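You operate a simulated robot arm through the tools that you are given. There is no shell and no other tool.

You run a simulated robot arm. Do the job below in one go: nothing can be reset, and whatever is moved stays where it is left.

Task
Wind on till the spot stands between the pointers, and mark it with the red pen.
Fine: a dot midway between the pointers, on or close beside the spot; light box on; lock the brake before you mark; pen back in its hole, light off. Set down upright: what you pick out.

It is judged by the outcome, as a careful person would: the job done as asked, and still so three seconds after it is handed in. It fails if anything else is knocked over, pushed out of place, dropped, spilled or broken.

Robot
A 6-joint arm with a three-finger gripper, fixed in place. Base frame: the origin is on the floor under the middle of its stand, x ahead of it, y to its left, z up. Units: m, rad, N and s.
It reaches about 1.213 m from its shoulder. Its first joint turns from -2.897 to 2.897 rad. Payload 4.89 kg.
Tool frame: the origin (TCP) lies between the finger pads and is the grasp point; the fingertips stand 0.03 m ahead of it; z points along the fingers, y is the line along which they close. The gripper opens to 0.164 m; its body begins 0.125 m behind the TCP.
Orientation is told as [roll, pitch, yaw] about the base's x, y, z axes, in that order, counted from this pose: with the fingers straight down and closing along the base's y, the tool's x points along the base's -x, its y along +y and its z along -z.

Tools
- The arm moves only by the tool arm_command. Its argument "series" is a list of rows, each a list of 7 numbers: the gripper command, from -1 (shut) to 1 (fully open), values between in proportion, then the shift along the base's x, y, z in units of 25 mm (1.0 is 25 mm), then the turn, a rotation vector about the base's x, y, z in units of 8 degrees (1.0 is 8 degrees). In form: [[fingers, tx, ty, tz, rx, ry, rz], ...]. A call has 1 to 20 rows; each row shifts and turns the commanded pose from where the row before left it. A call with a number of a shift or a turn outside -1 to 1 is refused whole. Each row takes 0.2 s and may step no farther than 0.05 m and 0.15 rad from the row before; otherwise, or with a gripper value out of range, the whole call is refused. A pose out of reach is approached as far as the arm can. The call stops where the force on the tool passes 90 N (or 10 N more than at its start, if that is more) or the arm is blocked; 0.2 s more then pass. The fingers move at their own pace (about 0.108 m/s each) and stop on an object; they squeeze with about 20 N. The grip force told is the motor's: it shows also when the fingers shut on nothing. Time passes only in rows, and 0.2 s behind the last, so rows that do not move let the fingers close. The reply holds the time, the measured pose of the TCP, the force on the tool along the base axes, the opening and the grip force, in the units named above and with some noise, with the torque about the TCP (base axes, N m) and any sound that the robot's microphone picked up.
- Cameras (640 x 400 px; columns grow to the right, rows downward): "scene" is fixed at [0.4001, 0.6507, 1.6451]; the picture's right is [-0.88, -0.48, 0.00], its down [-0.24, 0.43, -0.87] and it looks along [0.42, -0.76, -0.49] (base axes); focal length 374 px, centre (320, 200). "wrist" rides on the gripper at [0.076, -0.002, -0.152] in the tool frame; the picture's right is [0.02, 1.00, 0.00], its down [-0.88, 0.02, -0.47] and it looks along [-0.47, 0.01, 0.88] (tool axes); focal length 247 px, centre (320, 200). There is no depth. A picture from a camera that has moved, and an enlarged one, comes with that camera's place and axes in the base frame and with its lens.
- capture(camera): a new picture of that camera. It takes no simulated time.
- slide_trunk(by): moves the trunk up (or, below 0, down) by that many m; the arm rides with it, the base frame stays. It gives what a move gives, with no picture.
- close_up(camera, box): a new picture of the part [left, top, right, bottom] of that camera's present view, enlarged. It takes no simulated time.
- finish_job(): hands the job in; it is judged then, once.

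Places have to be worked out from the pictures, the camera data and where the tool is seen. Open the gripper and draw the arm clear of the work before you hand the job in, unless the task says otherwise.

The tools are called after "Request:" as a command line: name --pt "numbers of a row" for each row, then --argument value for the rest, lists and objects as JSON in quotes. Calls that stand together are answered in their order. arm_command: Moves the arm, as the interface text tells. Its arguments: {"type":"object","properties":{"series":{"type":"array","items":{"type":"array","items":{"type":"number"}}}},"required":["series"]} The other tools are called the same way: slide_trunk (by) moves the trunk up or down; capture (camera) takes a picture; close_up (camera, box) takes an enlarged picture of a part of a camera's view; finish_job () hands the job in.

At the start:

```text
clock: 0.0
tool_pos: [0.6043, -0.071, 1.2254]
orientation: [-0.001, 0.0, 0.0]
contact_force: [-0.9, -0.4, 0.4]
wrist_torque: [0.02, -0.01, 0.01]
opening: 0.1638
grip_force: 0.1
trunk travel left (down, up): [-0.175, 0.215]
```

scene: 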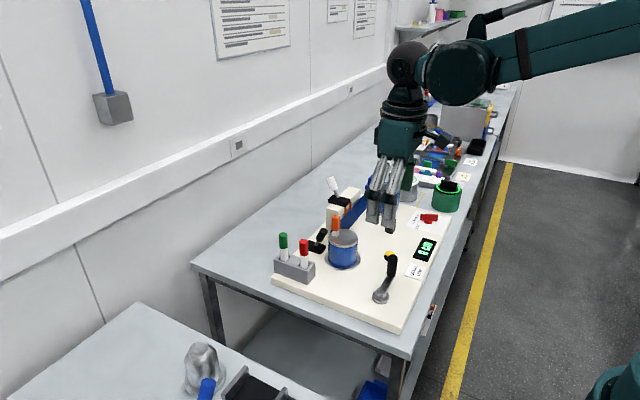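
wrist: 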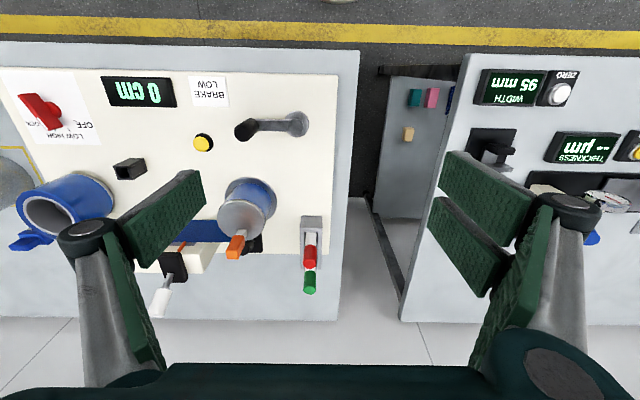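

I start by looking closely at the bench from both cameras to identify the parts of the winder.

Request:
close_up --camera "scene" --box '[260, 160, 480, 330]'

Request:
close_up --camera "wrist" --box '[0, 50, 340, 320]'

Request:
capture --camera "scene"

```text
2.35 times, centred on (370, 245) of scene
camera zoom: at [0.4001, 0.6507, 1.6451], right [-0.88, -0.48, 0.0], down [-0.24, 0.43, -0.87], along [0.42, -0.76, -0.49], focal length 881 px, centre (202, 94)
```

zoom: 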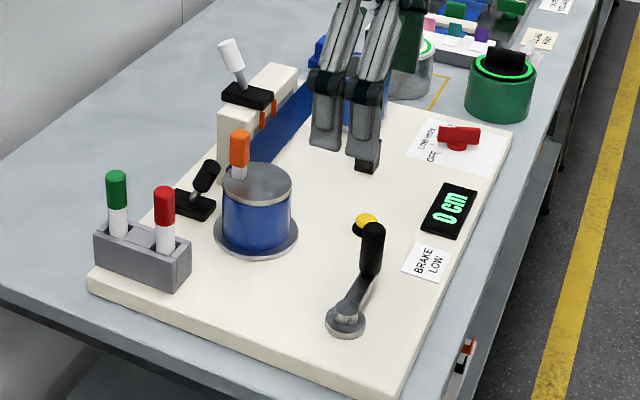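

```text
1.48 times, centred on (170, 185) of wrist
camera zoom: at [0.5289, -0.0731, 1.3762], right [-0.02, 1.0, 0.0], down [0.88, 0.02, 0.47], along [0.47, 0.01, -0.88], focal length 366 px, centre (542, 222)
```

zoom: 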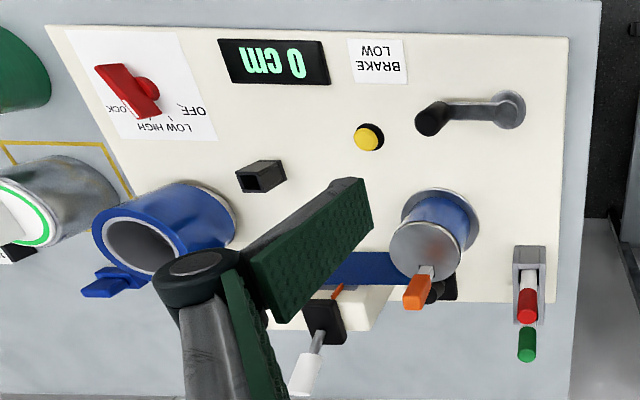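

```text
taken
```

scene: 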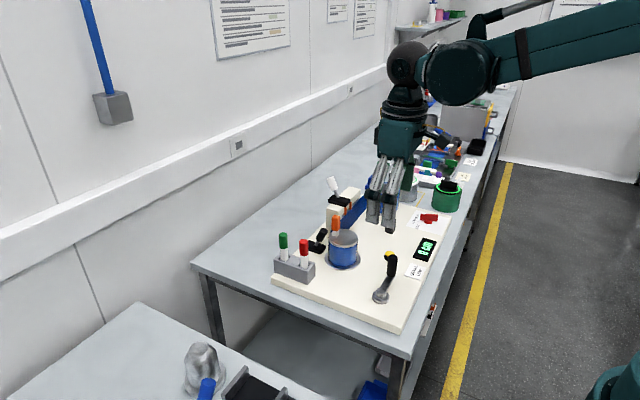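

From both views I triangulate the crank pivot at about (0.624, -0.115, 0.892), the crank handle top at (0.624, -0.191, 0.973), the red pen top at (0.85, -0.085, 1.02) and the red knob at (0.61, -0.59, 0.89). I'll move the camera over the middle of the winder, high and clear of everything, to see the strip, light box and labels.

Request:
arm_command --pt "1 -0.35 -0.95 0 0 0 0" --pt "1 -0.35 -0.95 0 0 0 0" --pt "1 -0.35 -0.95 0 0 0 0" --pt "1 -0.35 -0.95 0 0 0 0" --pt "1 -0.35 -0.95 0 0 0 0" --pt "1 -0.35 -0.95 0 0 0 0" --pt "1 -0.35 -0.95 0 0 0 0" --pt "1 -0.35 -0.95 0 0 0 0" --pt "1 -0.35 -0.95 0 0 0 0" --pt "1 -0.35 -0.95 0 0 0 0" --pt "1 -0.35 -0.95 0 0 0 0" --pt "1 -0.35 -0.95 0 0 0 0" --pt "1 0 0 0 0 0 0"

Request:
capture --camera "wrist"

Request:
capture --camera "scene"

```text
clock: 2.8
tool_pos: [0.5004, -0.3572, 1.222]
orientation: [0.001, 0.001, -0.001]
contact_force: [-0.8, 0.3, 0.0]
wrist_torque: [0.0, 0.05, 0.03]
opening: 0.1641
grip_force: 0.0
trunk travel left (down, up): [-0.175, 0.215]
```

```text
taken
camera wrist: at [0.4246, -0.3593, 1.3743], right [-0.02, 1.0, 0.0], down [0.88, 0.02, 0.47], along [0.47, 0.01, -0.88], focal length 247 px, centre (320, 200)
```

wrist: 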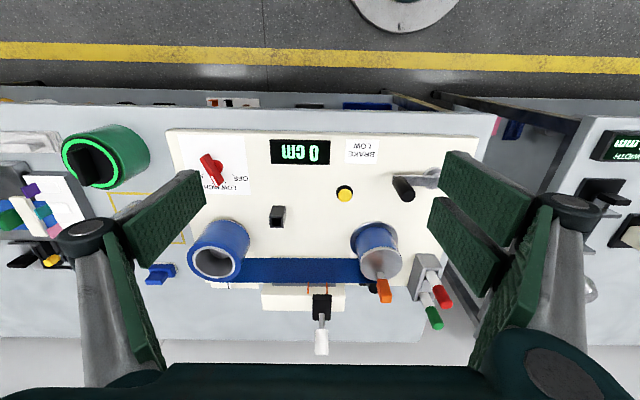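

```text
taken
```

scene: 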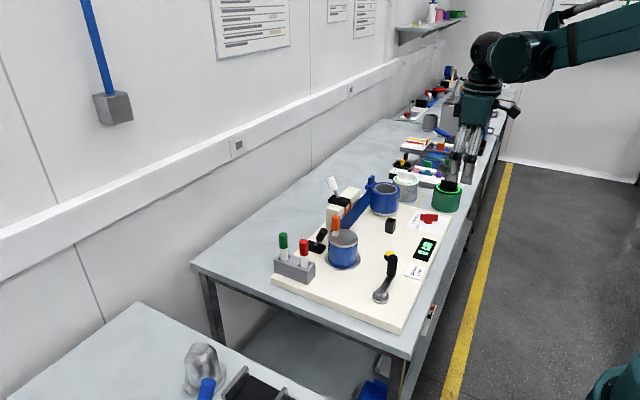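

Request:
close_up --camera "wrist" --box '[160, 125, 320, 225]'

Request:
close_up --camera "wrist" --box '[300, 200, 480, 360]'

Request:
close_up --camera "wrist" --box '[180, 210, 360, 360]'

Request:
close_up --camera "scene" --box '[300, 160, 420, 270]'

Request:
close_up --camera "scene" --box '[360, 200, 480, 310]'

```text
4.00 times, centred on (240, 175) of wrist
camera zoom: at [0.4246, -0.3593, 1.3743], right [-0.02, 1.0, 0.0], down [0.88, 0.02, 0.47], along [0.47, 0.01, -0.88], focal length 988 px, centre (640, 300)
```

zoom: 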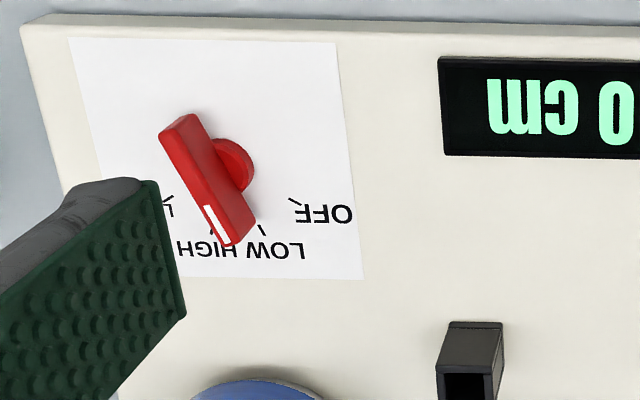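

```text
2.50 times, centred on (390, 280) of wrist
camera zoom: at [0.4246, -0.3593, 1.3743], right [-0.02, 1.0, 0.0], down [0.88, 0.02, 0.47], along [0.47, 0.01, -0.88], focal length 617 px, centre (145, 0)
```

zoom: 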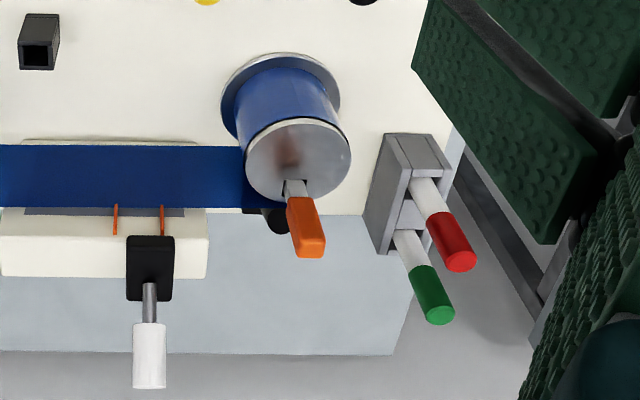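

```text
2.67 times, centred on (270, 285) of wrist
camera zoom: at [0.4246, -0.3593, 1.3743], right [-0.02, 1.0, 0.0], down [0.88, 0.02, 0.47], along [0.47, 0.01, -0.88], focal length 659 px, centre (453, -27)
```

zoom: 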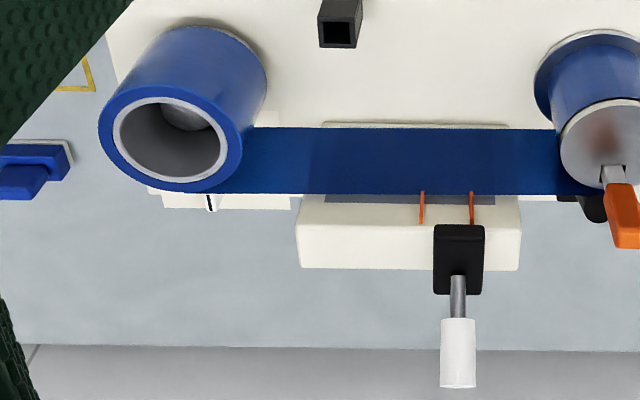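

```text
3.64 times, centred on (360, 215) of scene
camera zoom: at [0.4001, 0.6507, 1.6451], right [-0.88, -0.48, 0.0], down [-0.24, 0.43, -0.87], along [0.42, -0.76, -0.49], focal length 1361 px, centre (174, 146)
```

zoom: 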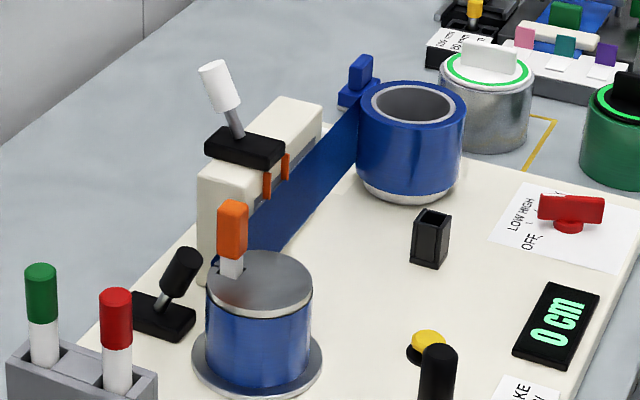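

```text
3.64 times, centred on (420, 255) of scene
camera zoom: at [0.4001, 0.6507, 1.6451], right [-0.88, -0.48, 0.0], down [-0.24, 0.43, -0.87], along [0.42, -0.76, -0.49], focal length 1361 px, centre (-44, 0)
```

zoom: 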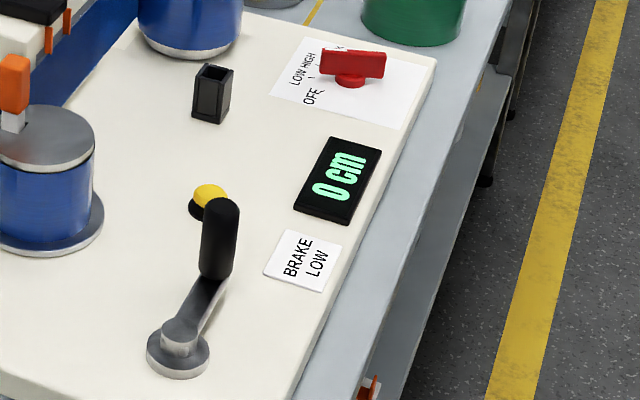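

The strip (blue, standing on edge) runs from the feed spool at left to the drum, with the light box and two orange pointers behind it; the red knob is a brake with OFF/LOW/HIGH/LOCK, and there is a "BRAKE LOW" placard. I'll tilt the camera and come lower to look at the strip face, the levers and the drum from the robot's side.

Request:
arm_command --pt "1 0.5 0.13 -0.86 0 -0.55 0" --pt "1 0.5 0.13 -0.86 0 -0.55 0" --pt "1 0.5 0.13 -0.86 0 -0.55 0" --pt "1 0.5 0.13 -0.86 0 -0.55 0" --pt "1 0.5 0.13 -0.86 0 -0.55 0" --pt "1 0.5 0.13 -0.86 0 -0.55 0" --pt "1 0.5 0.13 -0.86 0 -0.55 0" --pt "1 0.5 0.13 -0.86 0 -0.55 0" --pt "1 0 0 0 0 0 0"

Request:
capture --camera "wrist"

Request:
capture --camera "scene"

```text
clock: 4.8
tool_pos: [0.5991, -0.3316, 1.0502]
orientation: [-0.001, -0.614, -0.001]
contact_force: [0.4, 0.1, 0.2]
wrist_torque: [0.01, 0.03, 0.02]
opening: 0.1638
grip_force: 0.0
trunk travel left (down, up): [-0.175, 0.215]
```

```text
taken
camera wrist: at [0.4497, -0.3343, 1.1302], right [-0.02, 1.0, -0.01], down [0.45, 0.02, 0.89], along [0.89, 0.01, -0.45], focal length 247 px, centre (320, 200)
```

wrist: 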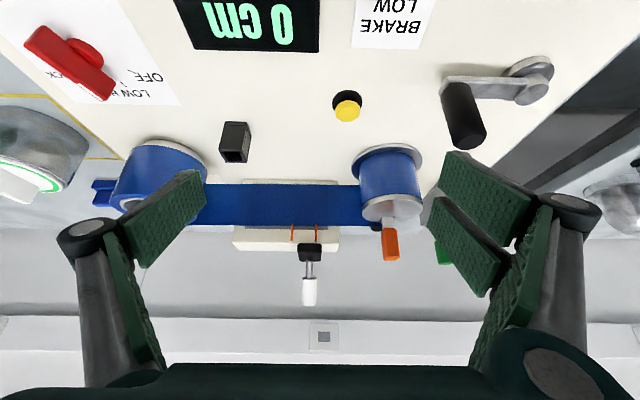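

```text
taken
```

scene: 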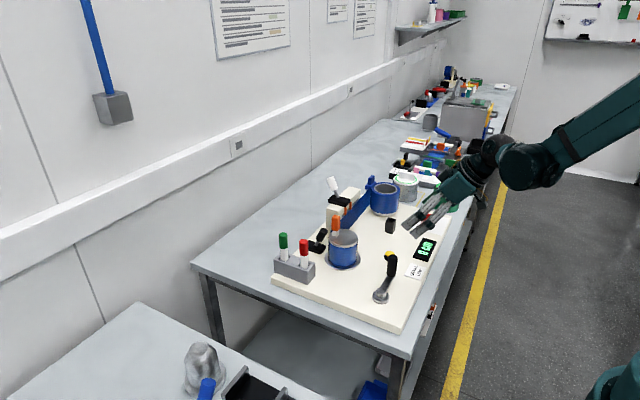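

Request:
close_up --camera "wrist" --box '[200, 160, 440, 320]'

Request:
close_up --camera "wrist" --box '[340, 130, 460, 270]'

Request:
close_up --camera "wrist" --box '[0, 0, 200, 130]'

Request:
close_up --camera "wrist" --box '[210, 60, 390, 180]'

```text
2.50 times, centred on (320, 240) of wrist
camera zoom: at [0.4497, -0.3343, 1.1302], right [-0.02, 1.0, -0.01], down [0.45, 0.02, 0.89], along [0.89, 0.01, -0.45], focal length 617 px, centre (320, 100)
```

zoom: 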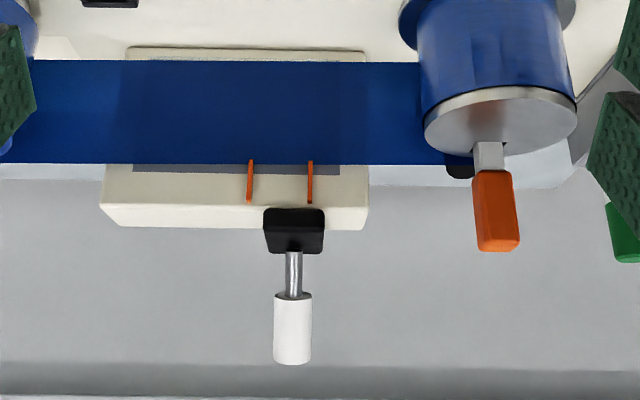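

```text
2.86 times, centred on (400, 200) of wrist
camera zoom: at [0.4497, -0.3343, 1.1302], right [-0.02, 1.0, -0.01], down [0.45, 0.02, 0.89], along [0.89, 0.01, -0.45], focal length 706 px, centre (91, 200)
```

zoom: 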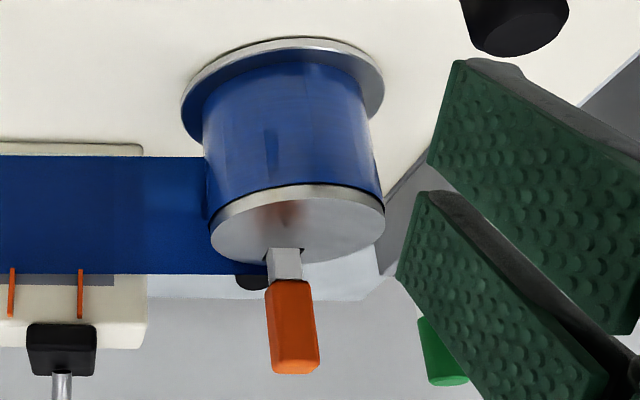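

```text
3.08 times, centred on (100, 65) of wrist
camera zoom: at [0.4497, -0.3343, 1.1302], right [-0.02, 1.0, -0.01], down [0.45, 0.02, 0.89], along [0.89, 0.01, -0.45], focal length 760 px, centre (997, 615)
```

zoom: 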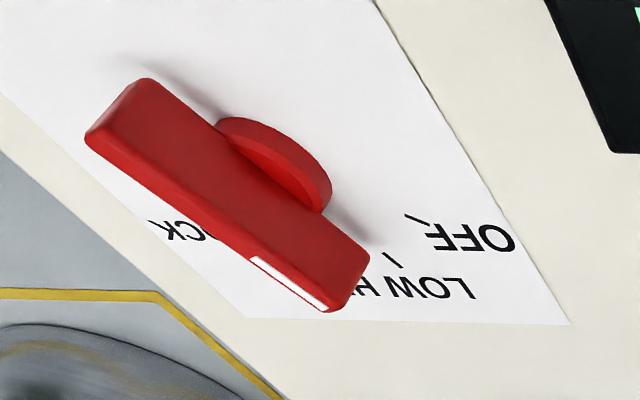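

```text
3.33 times, centred on (300, 120) of wrist
camera zoom: at [0.4497, -0.3343, 1.1302], right [-0.02, 1.0, -0.01], down [0.45, 0.02, 0.89], along [0.89, 0.01, -0.45], focal length 823 px, centre (387, 467)
```

zoom: 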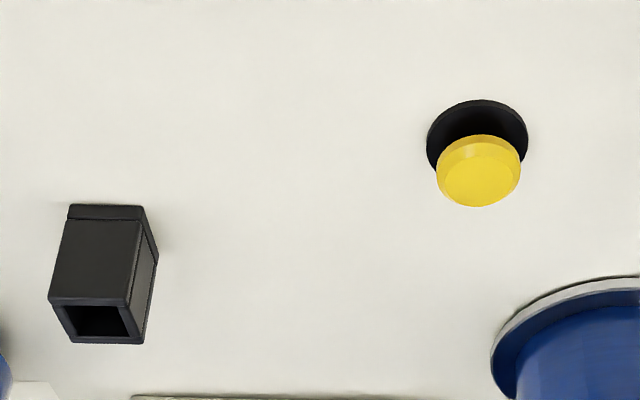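

The strip face shows no spot yet and an orange-handled key sits in a slot in the drum's top, with an empty square black socket on the board. I'll rise and look straight down on the whole board to read the knob's setting and see what is behind the strip.

Request:
arm_command --pt "1 0 0 1 0 0 0" --pt "1 0 0 1 0 0 0" --pt "1 0 0 1 0 0.5 0" --pt "1 0.8 -0.3 0.5 0 0.85 0" --pt "1 0.8 -0.3 0.5 0 0.85 0" --pt "1 0.8 -0.3 0.5 0 0.85 0" --pt "1 0.8 -0.3 0.5 0 0.85 0" --pt "1 0.8 -0.3 0.5 0 0.85 0" --pt "1 0.8 -0.3 0.5 0 0.85 0" --pt "1 0.8 -0.3 0.5 0 0.85 0" --pt "1 0.8 -0.3 0.5 0 0.85 0" --pt "1 0.8 -0.3 0 0 0.6 0" --pt "1 0 0 0 0 0 0"

Request:
capture --camera "wrist"

```text
clock: 7.6
tool_pos: [0.782, -0.3998, 1.2251]
orientation: [-0.001, 0.486, 0.001]
contact_force: [0.6, -1.4, -1.1]
wrist_torque: [0.01, 0.22, 0.0]
opening: 0.1641
grip_force: 0.0
trunk travel left (down, up): [-0.175, 0.215]
```

```text
taken
camera wrist: at [0.7858, -0.4012, 1.3949], right [-0.02, 1.0, 0.01], down [1.0, 0.02, 0.01], along [0.01, 0.01, -1.0], focal length 247 px, centre (320, 200)
```

wrist: 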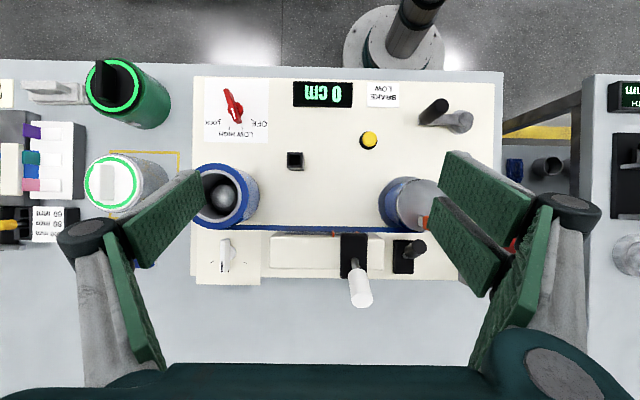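

Request:
close_up --camera "wrist" --box '[195, 75, 295, 145]'

Request:
close_up --camera "wrist" --box '[190, 215, 350, 315]'

Request:
close_up --camera "wrist" --box '[320, 170, 470, 310]'

Request:
close_up --camera "wrist" --box '[270, 70, 500, 220]'

Request:
close_up --camera "scene" --box '[300, 160, 470, 310]'

```text
5.71 times, centred on (245, 110) of wrist
camera zoom: at [0.7858, -0.4012, 1.3949], right [-0.02, 1.0, 0.01], down [1.0, 0.02, 0.01], along [0.01, 0.01, -1.0], focal length 1411 px, centre (749, 714)
```

zoom: 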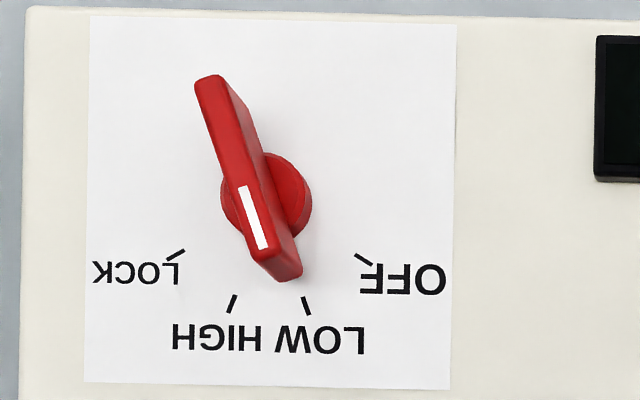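

```text
4.00 times, centred on (270, 265) of wrist
camera zoom: at [0.7858, -0.4012, 1.3949], right [-0.02, 1.0, 0.01], down [1.0, 0.02, 0.01], along [0.01, 0.01, -1.0], focal length 988 px, centre (520, -60)
```

zoom: 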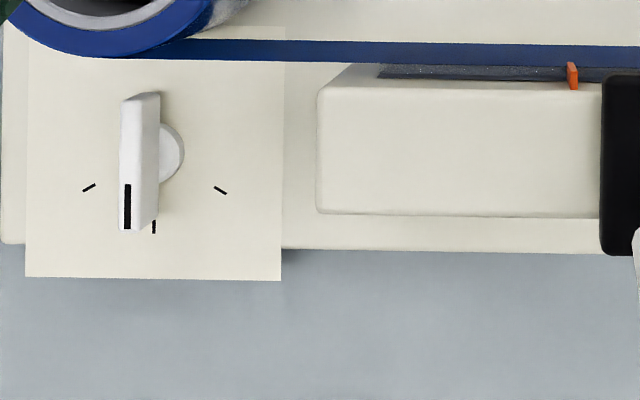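

```text
2.86 times, centred on (395, 240) of wrist
camera zoom: at [0.7858, -0.4012, 1.3949], right [-0.02, 1.0, 0.01], down [1.0, 0.02, 0.01], along [0.01, 0.01, -1.0], focal length 706 px, centre (106, 86)
```

zoom: 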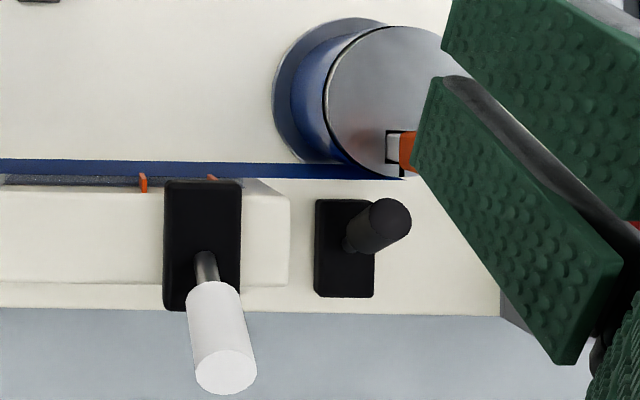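

```text
2.67 times, centred on (385, 145) of wrist
camera zoom: at [0.7858, -0.4012, 1.3949], right [-0.02, 1.0, 0.01], down [1.0, 0.02, 0.01], along [0.01, 0.01, -1.0], focal length 659 px, centre (147, 347)
```

zoom: 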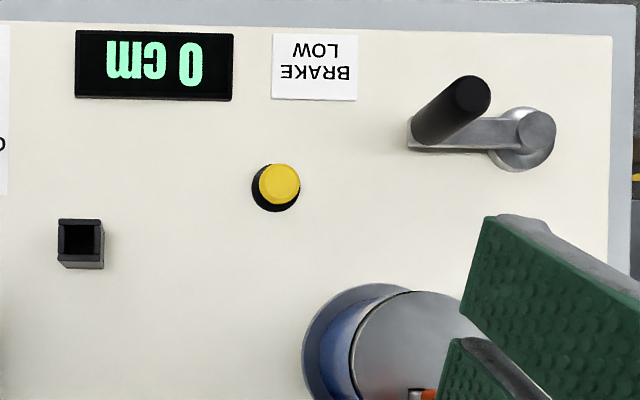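

```text
2.67 times, centred on (385, 235) of scene
camera zoom: at [0.4001, 0.6507, 1.6451], right [-0.88, -0.48, 0.0], down [-0.24, 0.43, -0.87], along [0.42, -0.76, -0.49], focal length 998 px, centre (147, 107)
```

zoom: 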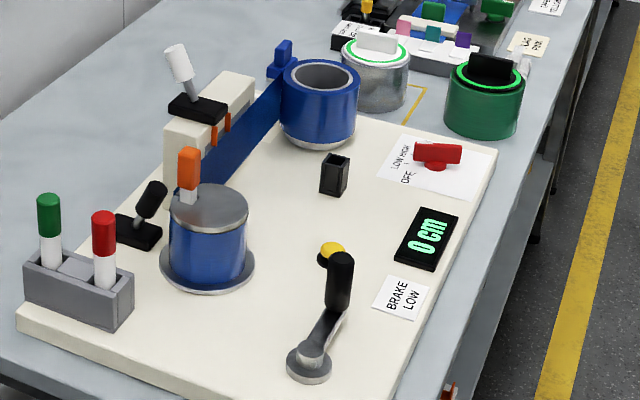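

The red knob points at LOW, matching the "BRAKE LOW" card; OFF/LOW/HIGH/LOCK ticks sit at about ±20° and ±60°. I zoom harder on the orange key, the levers and the unlabelled white knob before touching anything.

Request:
close_up --camera "scene" --box '[310, 200, 370, 275]'

Request:
close_up --camera "scene" --box '[305, 170, 365, 230]'

Request:
close_up --camera "wrist" --box '[370, 160, 440, 240]'

Request:
close_up --camera "scene" --box '[265, 225, 325, 285]'

```text
5.33 times, centred on (340, 238) of scene
camera zoom: at [0.4001, 0.6507, 1.6451], right [-0.88, -0.48, 0.0], down [-0.24, 0.43, -0.87], along [0.42, -0.76, -0.49], focal length 1996 px, centre (213, 0)
```

zoom: 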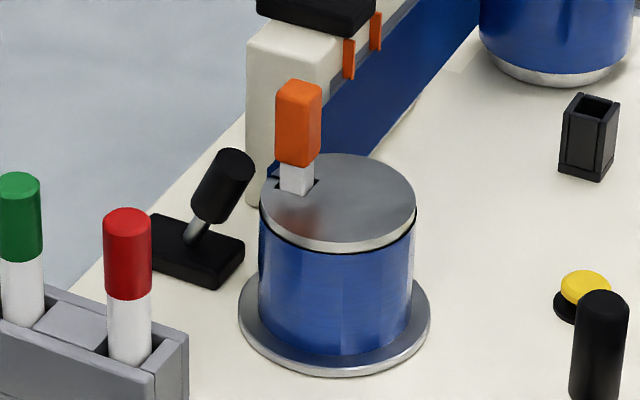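

```text
6.67 times, centred on (335, 200) of scene
camera zoom: at [0.4001, 0.6507, 1.6451], right [-0.88, -0.48, 0.0], down [-0.24, 0.43, -0.87], along [0.42, -0.76, -0.49], focal length 2495 px, centre (220, 200)
```

zoom: 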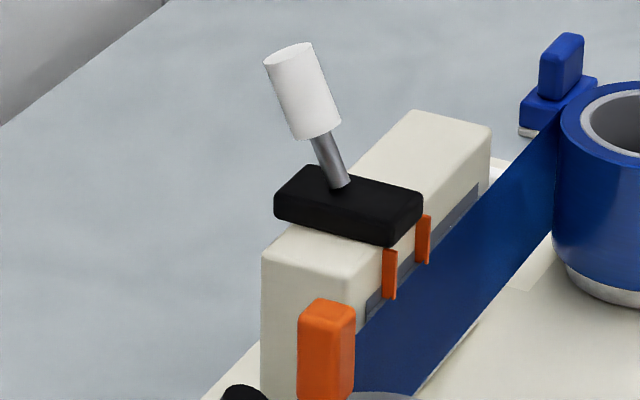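

```text
5.00 times, centred on (405, 200) of wrist
camera zoom: at [0.7858, -0.4012, 1.3949], right [-0.02, 1.0, 0.01], down [1.0, 0.02, 0.01], along [0.01, 0.01, -1.0], focal length 1235 px, centre (-105, 200)
```

zoom: 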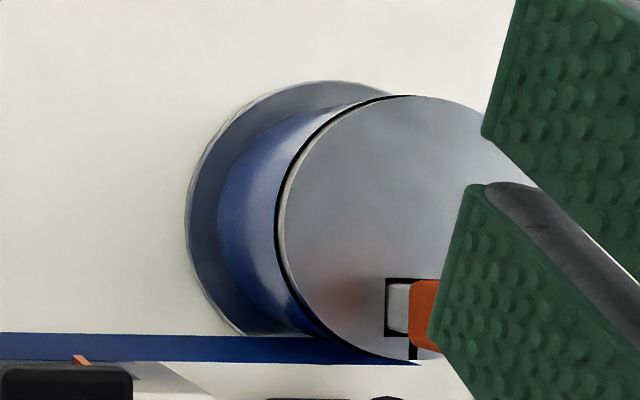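

```text
6.67 times, centred on (295, 255) of scene
camera zoom: at [0.4001, 0.6507, 1.6451], right [-0.88, -0.48, 0.0], down [-0.24, 0.43, -0.87], along [0.42, -0.76, -0.49], focal length 2495 px, centre (487, -167)
```

zoom: 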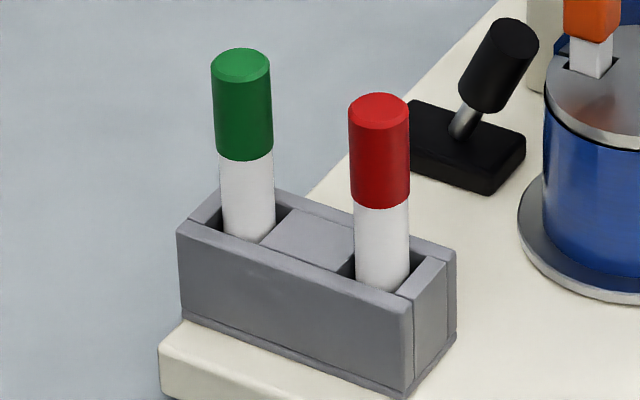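

I judge the white-tipped lever (tip ≈ (0.909, -0.345, 1.099), pivot ≈ (0.876, -0.345, 1.03), leaning away from the robot) to be the light box's own switch. Before contact work, I close the gripper here in free space to see the closed fingers' footprint.

Request:
close_up --camera "scene" --box '[340, 60, 500, 240]'

Request:
arm_command --pt "-1 0 0 0 0 0 0" --pt "-1 0 0 0 0 0 0" --pt "-1 0 0 0 0 0 0" --pt "-1 0 0 0 0 0 0" --pt "-1 0 0 0 0 0 0"

Request:
capture --camera "wrist"

Request:
close_up --camera "scene" --box '[340, 60, 500, 240]'

```text
2.22 times, centred on (420, 150) of scene
camera zoom: at [0.4001, 0.6507, 1.6451], right [-0.88, -0.48, 0.0], down [-0.24, 0.43, -0.87], along [0.42, -0.76, -0.49], focal length 832 px, centre (98, 311)
```

zoom: 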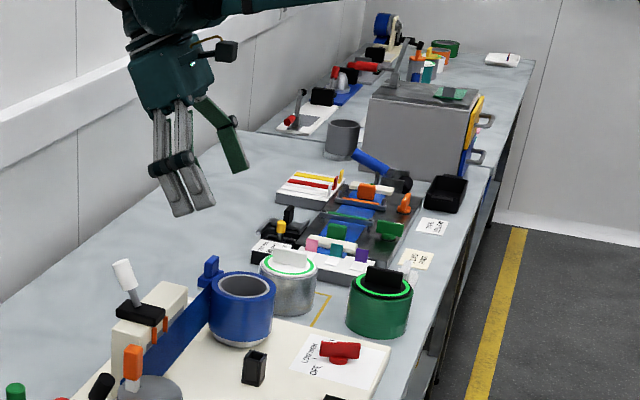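

```text
clock: 8.8
tool_pos: [0.7803, -0.3985, 1.2256]
orientation: [-0.003, 0.484, 0.001]
contact_force: [0.2, -0.1, -0.1]
wrist_torque: [-0.03, 0.01, 0.0]
opening: 0.0001
grip_force: 20.0
trunk travel left (down, up): [-0.175, 0.215]
```

```text
taken
camera wrist: at [0.7846, -0.4009, 1.3955], right [-0.02, 1.0, 0.01], down [1.0, 0.02, 0.01], along [0.01, 0.01, -1.0], focal length 247 px, centre (320, 200)
```

wrist: 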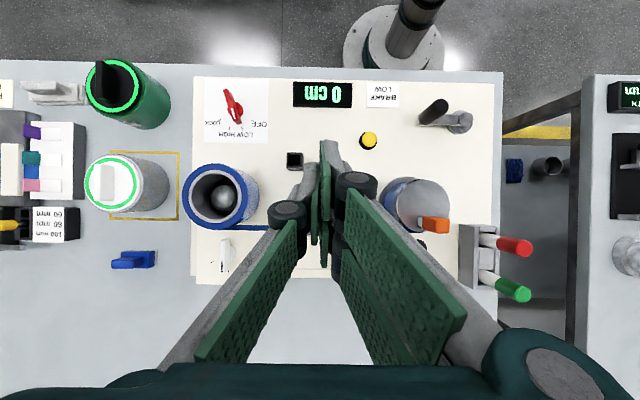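

```text
2.22 times, centred on (420, 150) of scene
camera zoom: at [0.4001, 0.6507, 1.6451], right [-0.88, -0.48, 0.0], down [-0.24, 0.43, -0.87], along [0.42, -0.76, -0.49], focal length 832 px, centre (98, 311)
```

zoom: 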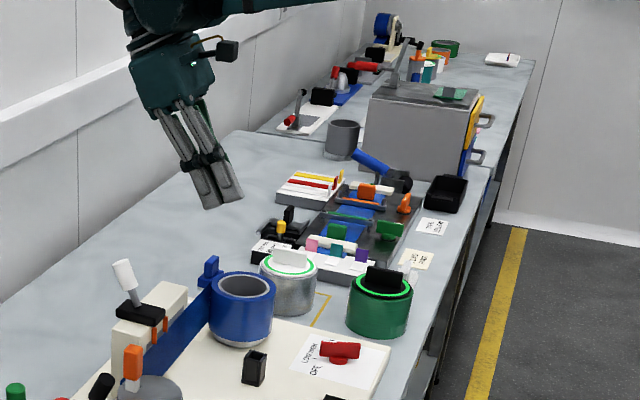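

The gripper has one finger on its -y side and two on its +y side, about ±0.045 m wide when shut. I'll carry the shut fingers over to behind the white lever (x ≈ 0.985), upright, staying at z ≈ 1.22 above everything.

Request:
arm_command --pt "-1 0.91 0.24 0 0 -0.386 0" --pt "-1 0.91 0.24 0 0 -0.386 0" --pt "-1 0.91 0.24 0 0 -0.386 0" --pt "-1 0.91 0.24 0 0 -0.386 0" --pt "-1 0.91 0.24 0 0 -0.386 0" --pt "-1 0.91 0.24 0 0 -0.386 0" --pt "-1 0.91 0.24 0 0 -0.386 0" --pt "-1 0.91 0.24 0 0 -0.386 0" --pt "-1 0.91 0.22 0 0 -0.386 0" --pt "-1 0 0 0 0 0 0"

Request:
capture --camera "wrist"

Request:
close_up --camera "scene" --box '[270, 90, 430, 250]'

```text
clock: 11.0
tool_pos: [0.9873, -0.3436, 1.2258]
orientation: [0.001, 0.002, 0.001]
contact_force: [0.4, -0.5, -0.1]
wrist_torque: [-0.03, -0.01, 0.0]
opening: 0.0
grip_force: 19.9
trunk travel left (down, up): [-0.175, 0.215]
```

```text
taken
camera wrist: at [0.9111, -0.3471, 1.3773], right [-0.02, 1.0, 0.0], down [0.88, 0.02, 0.47], along [0.47, 0.01, -0.88], focal length 247 px, centre (320, 200)
```

wrist: 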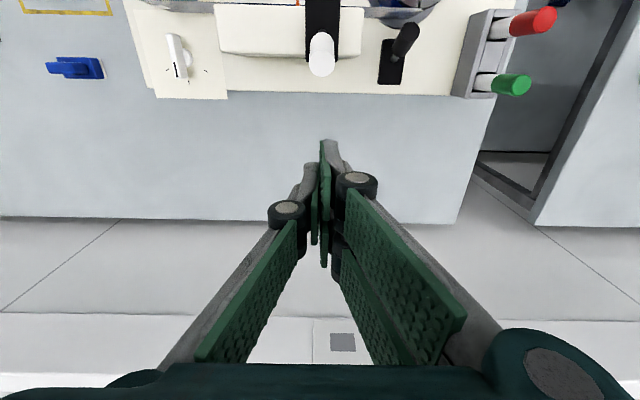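

```text
2.50 times, centred on (350, 170) of scene
camera zoom: at [0.4001, 0.6507, 1.6451], right [-0.88, -0.48, 0.0], down [-0.24, 0.43, -0.87], along [0.42, -0.76, -0.49], focal length 936 px, centre (245, 275)
```

zoom: 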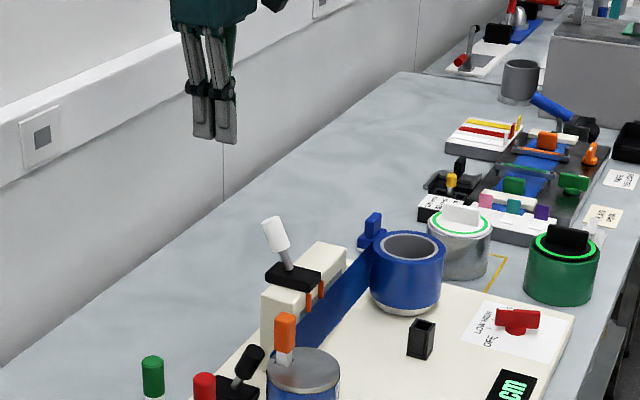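

The lever (white tip at image (322, 55)) is in front of the shut fingers with about 35 mm to spare. I lower the fingertips to lever-handle height (tip z ≈ 1.065).

Request:
arm_command --pt "-1 0 0 -0.87 0 0 0" --pt "-1 0 0 -0.87 0 0 0" --pt "-1 0 0 -0.87 0 0 0" --pt "-1 0 0 -0.87 0 0 0" --pt "-1 0 0 -0.87 0 0 0" --pt "-1 0 0 -0.87 0 0 0" --pt "-1 0 0 0 0 0 0"

Request:
close_up --camera "wrist" --box '[220, 0, 420, 200]'

Request:
close_up --camera "scene" --box '[290, 120, 390, 230]'

```text
clock: 12.6
tool_pos: [0.9844, -0.3442, 1.0974]
orientation: [0.0, 0.002, 0.0]
contact_force: [0.2, -0.4, 0.4]
wrist_torque: [0.05, 0.04, -0.01]
opening: 0.0
grip_force: 19.4
trunk travel left (down, up): [-0.175, 0.215]
```

```text
2.00 times, centred on (320, 100) of wrist
camera zoom: at [0.9076, -0.3467, 1.2486], right [-0.02, 1.0, 0.0], down [0.88, 0.02, 0.47], along [0.47, 0.01, -0.88], focal length 494 px, centre (320, 400)
```

zoom: 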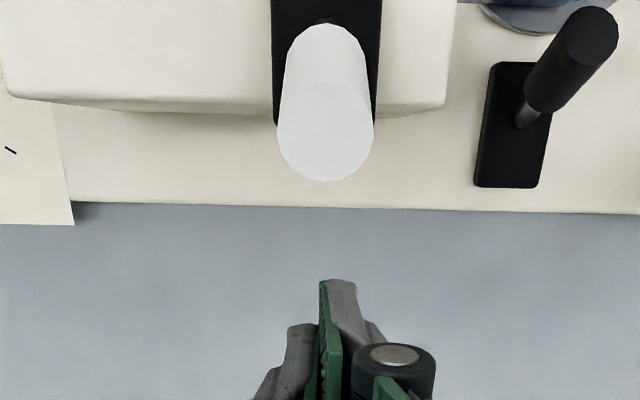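

```text
3.64 times, centred on (340, 175) of scene
camera zoom: at [0.4001, 0.6507, 1.6451], right [-0.88, -0.48, 0.0], down [-0.24, 0.43, -0.87], along [0.42, -0.76, -0.49], focal length 1361 px, centre (247, 291)
```

zoom: 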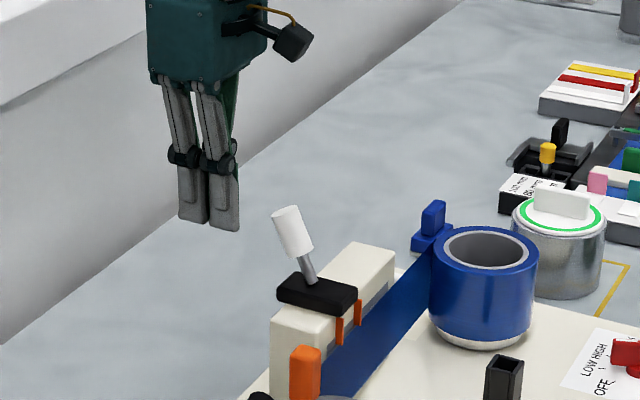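

The fingers are clear behind the lever handle and aligned with it in y. I push toward the robot in small steps, watching the force.

Request:
arm_command --pt "-1 -0.4 0 0 0 0 0" --pt "-1 -0.4 0 0 0 0 0" --pt "-1 -0.4 0 0 0 0 0" --pt "-1 -0.4 0 0 0 0 0" --pt "-1 -0.4 0 0 0 0 0"

Request:
close_up --camera "scene" --box '[290, 120, 390, 230]'

```text
clock: 13.8
tool_pos: [0.9341, -0.3439, 1.0966]
orientation: [-0.002, 0.006, -0.001]
contact_force: [1.1, -0.1, -0.6]
wrist_torque: [-0.06, 0.07, 0.0]
opening: 0.0
grip_force: 20.2
trunk travel left (down, up): [-0.175, 0.215]
```

```text
3.64 times, centred on (340, 175) of scene
camera zoom: at [0.4001, 0.6507, 1.6451], right [-0.88, -0.48, 0.0], down [-0.24, 0.43, -0.87], along [0.42, -0.76, -0.49], focal length 1361 px, centre (247, 291)
```

zoom: 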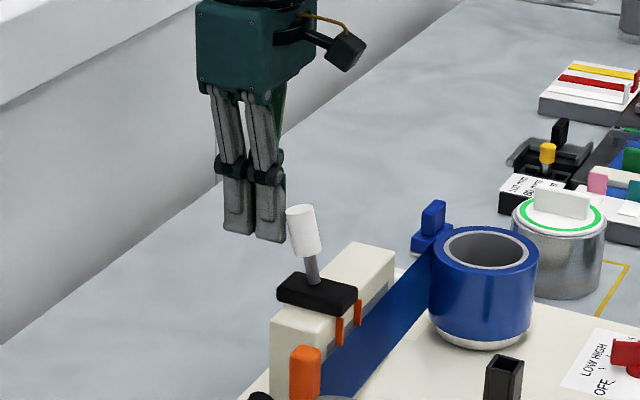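

The lever has begun to swing with almost no force. I keep pushing through its centre.

Request:
arm_command --pt "-1 -0.4 0 0 0 0 0" --pt "-1 -0.4 0 0 0 0 0" --pt "-1 -0.4 0 0 0 0 0"

Request:
close_up --camera "scene" --box '[290, 120, 390, 230]'

```text
clock: 14.6
tool_pos: [0.9041, -0.344, 1.0961]
orientation: [-0.001, 0.004, 0.0]
contact_force: [-0.2, -0.9, -1.0]
wrist_torque: [0.02, 0.05, -0.01]
opening: 0.0001
grip_force: 19.6
trunk travel left (down, up): [-0.175, 0.215]
```

```text
3.64 times, centred on (340, 175) of scene
camera zoom: at [0.4001, 0.6507, 1.6451], right [-0.88, -0.48, 0.0], down [-0.24, 0.43, -0.87], along [0.42, -0.76, -0.49], focal length 1361 px, centre (247, 291)
```

zoom: 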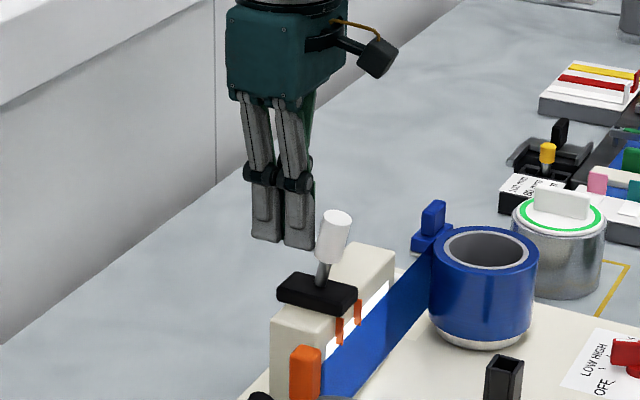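

The lever has snapped over and the light box window is now bright: the light is on. I back off, rise, and go to look at the strip from the robot's side.

Request:
arm_command --pt "-1 0.8 0 0 0 0 0" --pt "-1 0.6 0 0.6 0 0 0" --pt "-1 0 0 1 0 0 0" --pt "-1 0 0 1 0 0 0" --pt "-1 0 0 1 0 0 0" --pt "-1 0 0 1 0 0 0" --pt "-1 -1 0 0.4 0 0 0" --pt "-1 -1 0 0 0 0 0" --pt "-1 -1 0 0 0 0 0" --pt "-1 -1 0 0 0 0 0" --pt "-1 -1 0 0 0 0 0" --pt "-1 -1 0 0 0 0 0" --pt "-1 -1 0 0 0 0 0" --pt "-1 -1 0 0 0 0 0" --pt "-1 -1 0 0 0 0 0" --pt "-1 -1 0 0 0 0 0" --pt "-1 -1 0 0 0 0 0" --pt "-1 -1 0 0 0 0 0" --pt "1 -1 0 0 0 0 0" --pt "1 -0.5 0 0 0 0 0"

Request:
capture --camera "scene"

```text
clock: 18.8
tool_pos: [0.6005, -0.3446, 1.223]
orientation: [0.0, 0.003, 0.001]
contact_force: [0.1, -0.1, -0.5]
wrist_torque: [0.0, 0.04, -0.01]
opening: 0.1231
grip_force: 0.0
trunk travel left (down, up): [-0.175, 0.215]
```

```text
taken
```

scene: 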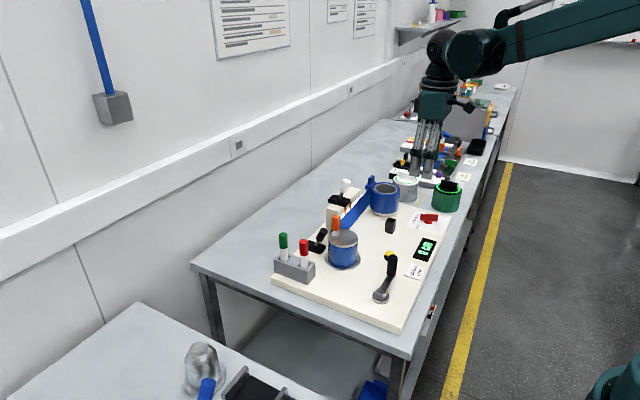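

Now I tilt and lower to the earlier viewing pose to look at the lit strip.

Request:
arm_command --pt "1 0 0 -0.86 0 -0.55 0" --pt "1 0 0 -0.86 0 -0.55 0" --pt "1 0 0 -0.86 0 -0.55 0" --pt "1 0 0 -0.86 0 -0.55 0" --pt "1 0 0 -0.86 0 -0.55 0" --pt "1 0 0 -0.86 0 -0.55 0" --pt "1 0 0 -0.86 0 -0.55 0" --pt "1 0 0 -0.86 0 -0.55 0" --pt "1 0 0 0 0 0 0"

Request:
capture --camera "wrist"

Request:
close_up --camera "wrist" --box '[180, 160, 420, 320]'

```text
clock: 20.8
tool_pos: [0.605, -0.3427, 1.0492]
orientation: [0.001, -0.613, 0.0]
contact_force: [-1.0, 0.5, 0.1]
wrist_torque: [0.0, 0.01, 0.01]
opening: 0.164
grip_force: 0.1
trunk travel left (down, up): [-0.175, 0.215]
```

```text
taken
camera wrist: at [0.4545, -0.3452, 1.1289], right [-0.02, 1.0, -0.01], down [0.45, 0.02, 0.89], along [0.89, 0.01, -0.45], focal length 247 px, centre (320, 200)
```

wrist: 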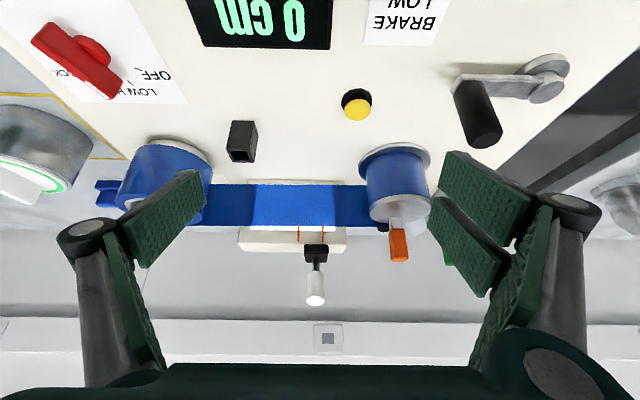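

```text
2.50 times, centred on (300, 240) of wrist
camera zoom: at [0.4545, -0.3452, 1.1289], right [-0.02, 1.0, -0.01], down [0.45, 0.02, 0.89], along [0.89, 0.01, -0.45], focal length 617 px, centre (370, 100)
```

zoom: 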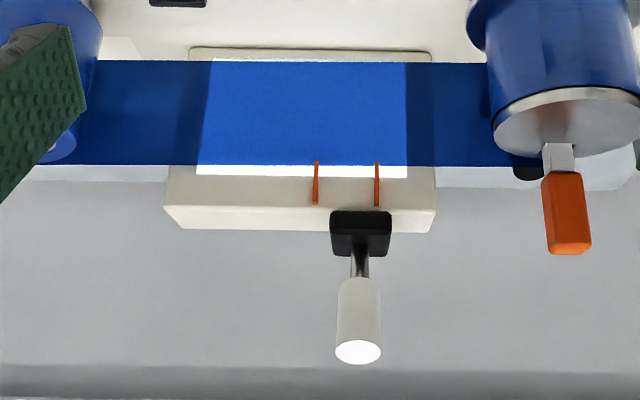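

The light shines through the strip and no spot is visible yet, so it must be wound in from the feed spool; the pointers stand about 41 mm apart. I next look straight down on the crank to fix its pivot and radius precisely.

Request:
arm_command --pt "1 0 0.5 1 0 0.6 0" --pt "1 0 0.8 1 0 0.8 0" --pt "1 0 0.8 1 0 0.8 0" --pt "1 0 0.8 1 0 0.8 0" --pt "1 0.1 0.8 0 0 0.8 0" --pt "1 0.1 0.8 0 0 0.8 0" --pt "1 0.1 0.8 0 0 0.8 0" --pt "1 0.1 0.8 0 0 0.8 0" --pt "1 0.1 0.8 -0.5 0 0.8 0" --pt "1 0.1 0.8 -0.9 0 0.8 0" --pt "1 0 0 -0.9 0 0.1 0" --pt "1 0 0 0 0 0 0"

Request:
capture --camera "wrist"

Request:
close_up --camera "wrist" --box '[240, 130, 400, 270]'

```text
clock: 23.4
tool_pos: [0.6182, -0.154, 1.0938]
orientation: [-0.007, 0.452, 0.003]
contact_force: [0.2, 1.0, -0.1]
wrist_torque: [-0.04, 0.06, 0.0]
opening: 0.1641
grip_force: 0.1
trunk travel left (down, up): [-0.175, 0.215]
```

```text
taken
camera wrist: at [0.6166, -0.1551, 1.2628], right [-0.02, 1.0, 0.0], down [1.0, 0.02, 0.04], along [0.04, 0.0, -1.0], focal length 247 px, centre (320, 200)
```

wrist: 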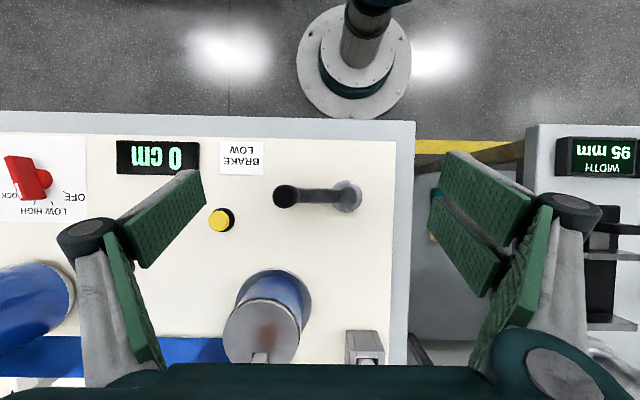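

```text
2.86 times, centred on (320, 200) of wrist
camera zoom: at [0.6166, -0.1551, 1.2628], right [-0.02, 1.0, 0.0], down [1.0, 0.02, 0.04], along [0.04, 0.0, -1.0], focal length 706 px, centre (320, 200)
```

zoom: 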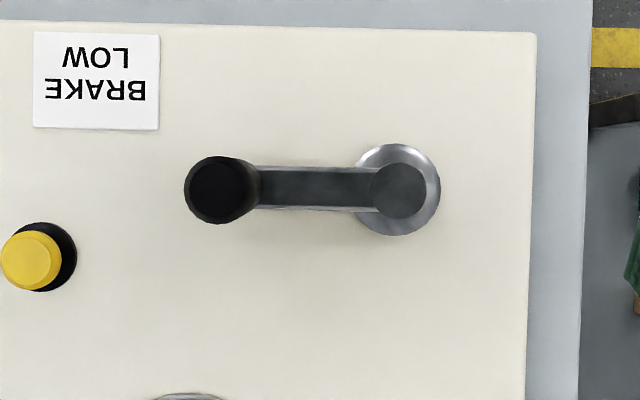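

From straight above, the pivot is at about (0.625, -0.114) and the handle at about (0.625, -0.196), radius ≈ 0.08 m. I straighten up above the handle with the fingers half open.

Request:
arm_command --pt "0 0.07 -0.41 -0.3 0 -0.81 0" --pt "0 0.07 -0.41 -0.3 0 -0.81 0" --pt "0 0.07 -0.41 -0.3 0 -0.81 0" --pt "0 0.07 -0.41 -0.3 0 -0.81 0" --pt "0 0 0 0 0 0 0"

Request:
capture --camera "wrist"

Request:
close_up --camera "scene" --box '[330, 180, 450, 310]'

```text
clock: 24.6
tool_pos: [0.6247, -0.193, 1.0613]
orientation: [-0.001, 0.037, -0.002]
contact_force: [-0.2, 0.1, 0.4]
wrist_torque: [-0.05, -0.04, -0.03]
opening: 0.0821
grip_force: 0.0
trunk travel left (down, up): [-0.175, 0.215]
```

```text
taken
camera wrist: at [0.5545, -0.1948, 1.2164], right [-0.02, 1.0, 0.0], down [0.9, 0.02, 0.44], along [0.44, 0.01, -0.9], focal length 247 px, centre (320, 200)
```

wrist: 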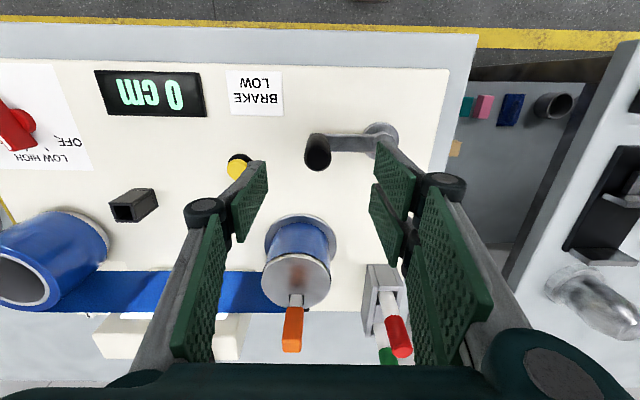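

```text
3.08 times, centred on (390, 245) of scene
camera zoom: at [0.4001, 0.6507, 1.6451], right [-0.88, -0.48, 0.0], down [-0.24, 0.43, -0.87], along [0.42, -0.76, -0.49], focal length 1152 px, centre (105, 62)
```

zoom: 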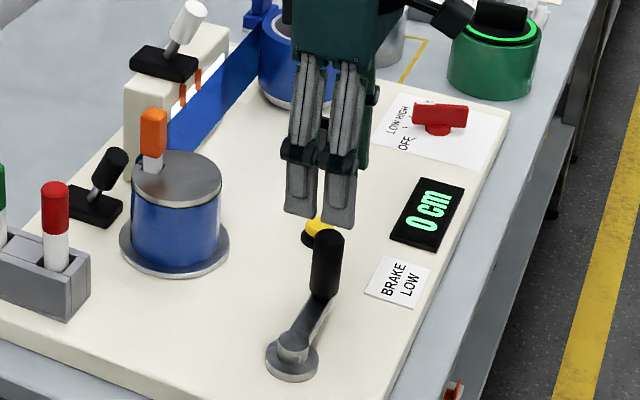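

The handle top projects to (0.623, -0.195), right under the TCP at (0.625, -0.193). I lower so the pads straddle the handle at z ≈ 0.955, not yet closing.

Request:
arm_command --pt "0 0 -0.08 -0.85 0 -0.26 0" --pt "0 0 0 -0.85 0 0 0" --pt "0 0 0 -0.85 0 0 0" --pt "0 0 0 -0.85 0 0 0" --pt "0 0 0 -0.85 0 0 0" --pt "0 0 0 0 0 0 0"

Request:
close_up --camera "wrist" --box '[200, 60, 440, 260]'

Request:
close_up --camera "scene" --box '[330, 180, 450, 310]'

```text
clock: 26.0
tool_pos: [0.6244, -0.194, 0.9546]
orientation: [0.0, 0.004, -0.001]
contact_force: [0.0, 0.2, 0.0]
wrist_torque: [-0.01, 0.03, 0.02]
opening: 0.0818
grip_force: 0.1
trunk travel left (down, up): [-0.175, 0.215]
```

```text
2.00 times, centred on (320, 160) of wrist
camera zoom: at [0.5492, -0.1968, 1.1075], right [-0.02, 1.0, 0.0], down [0.88, 0.02, 0.47], along [0.47, 0.01, -0.88], focal length 494 px, centre (320, 280)
```

zoom: 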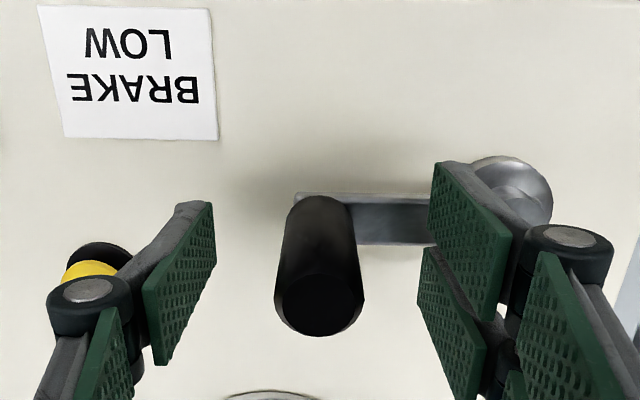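

```text
3.08 times, centred on (390, 245) of scene
camera zoom: at [0.4001, 0.6507, 1.6451], right [-0.88, -0.48, 0.0], down [-0.24, 0.43, -0.87], along [0.42, -0.76, -0.49], focal length 1152 px, centre (105, 62)
```

zoom: 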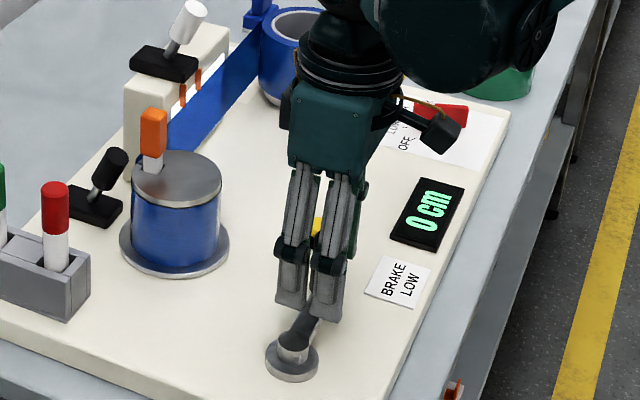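

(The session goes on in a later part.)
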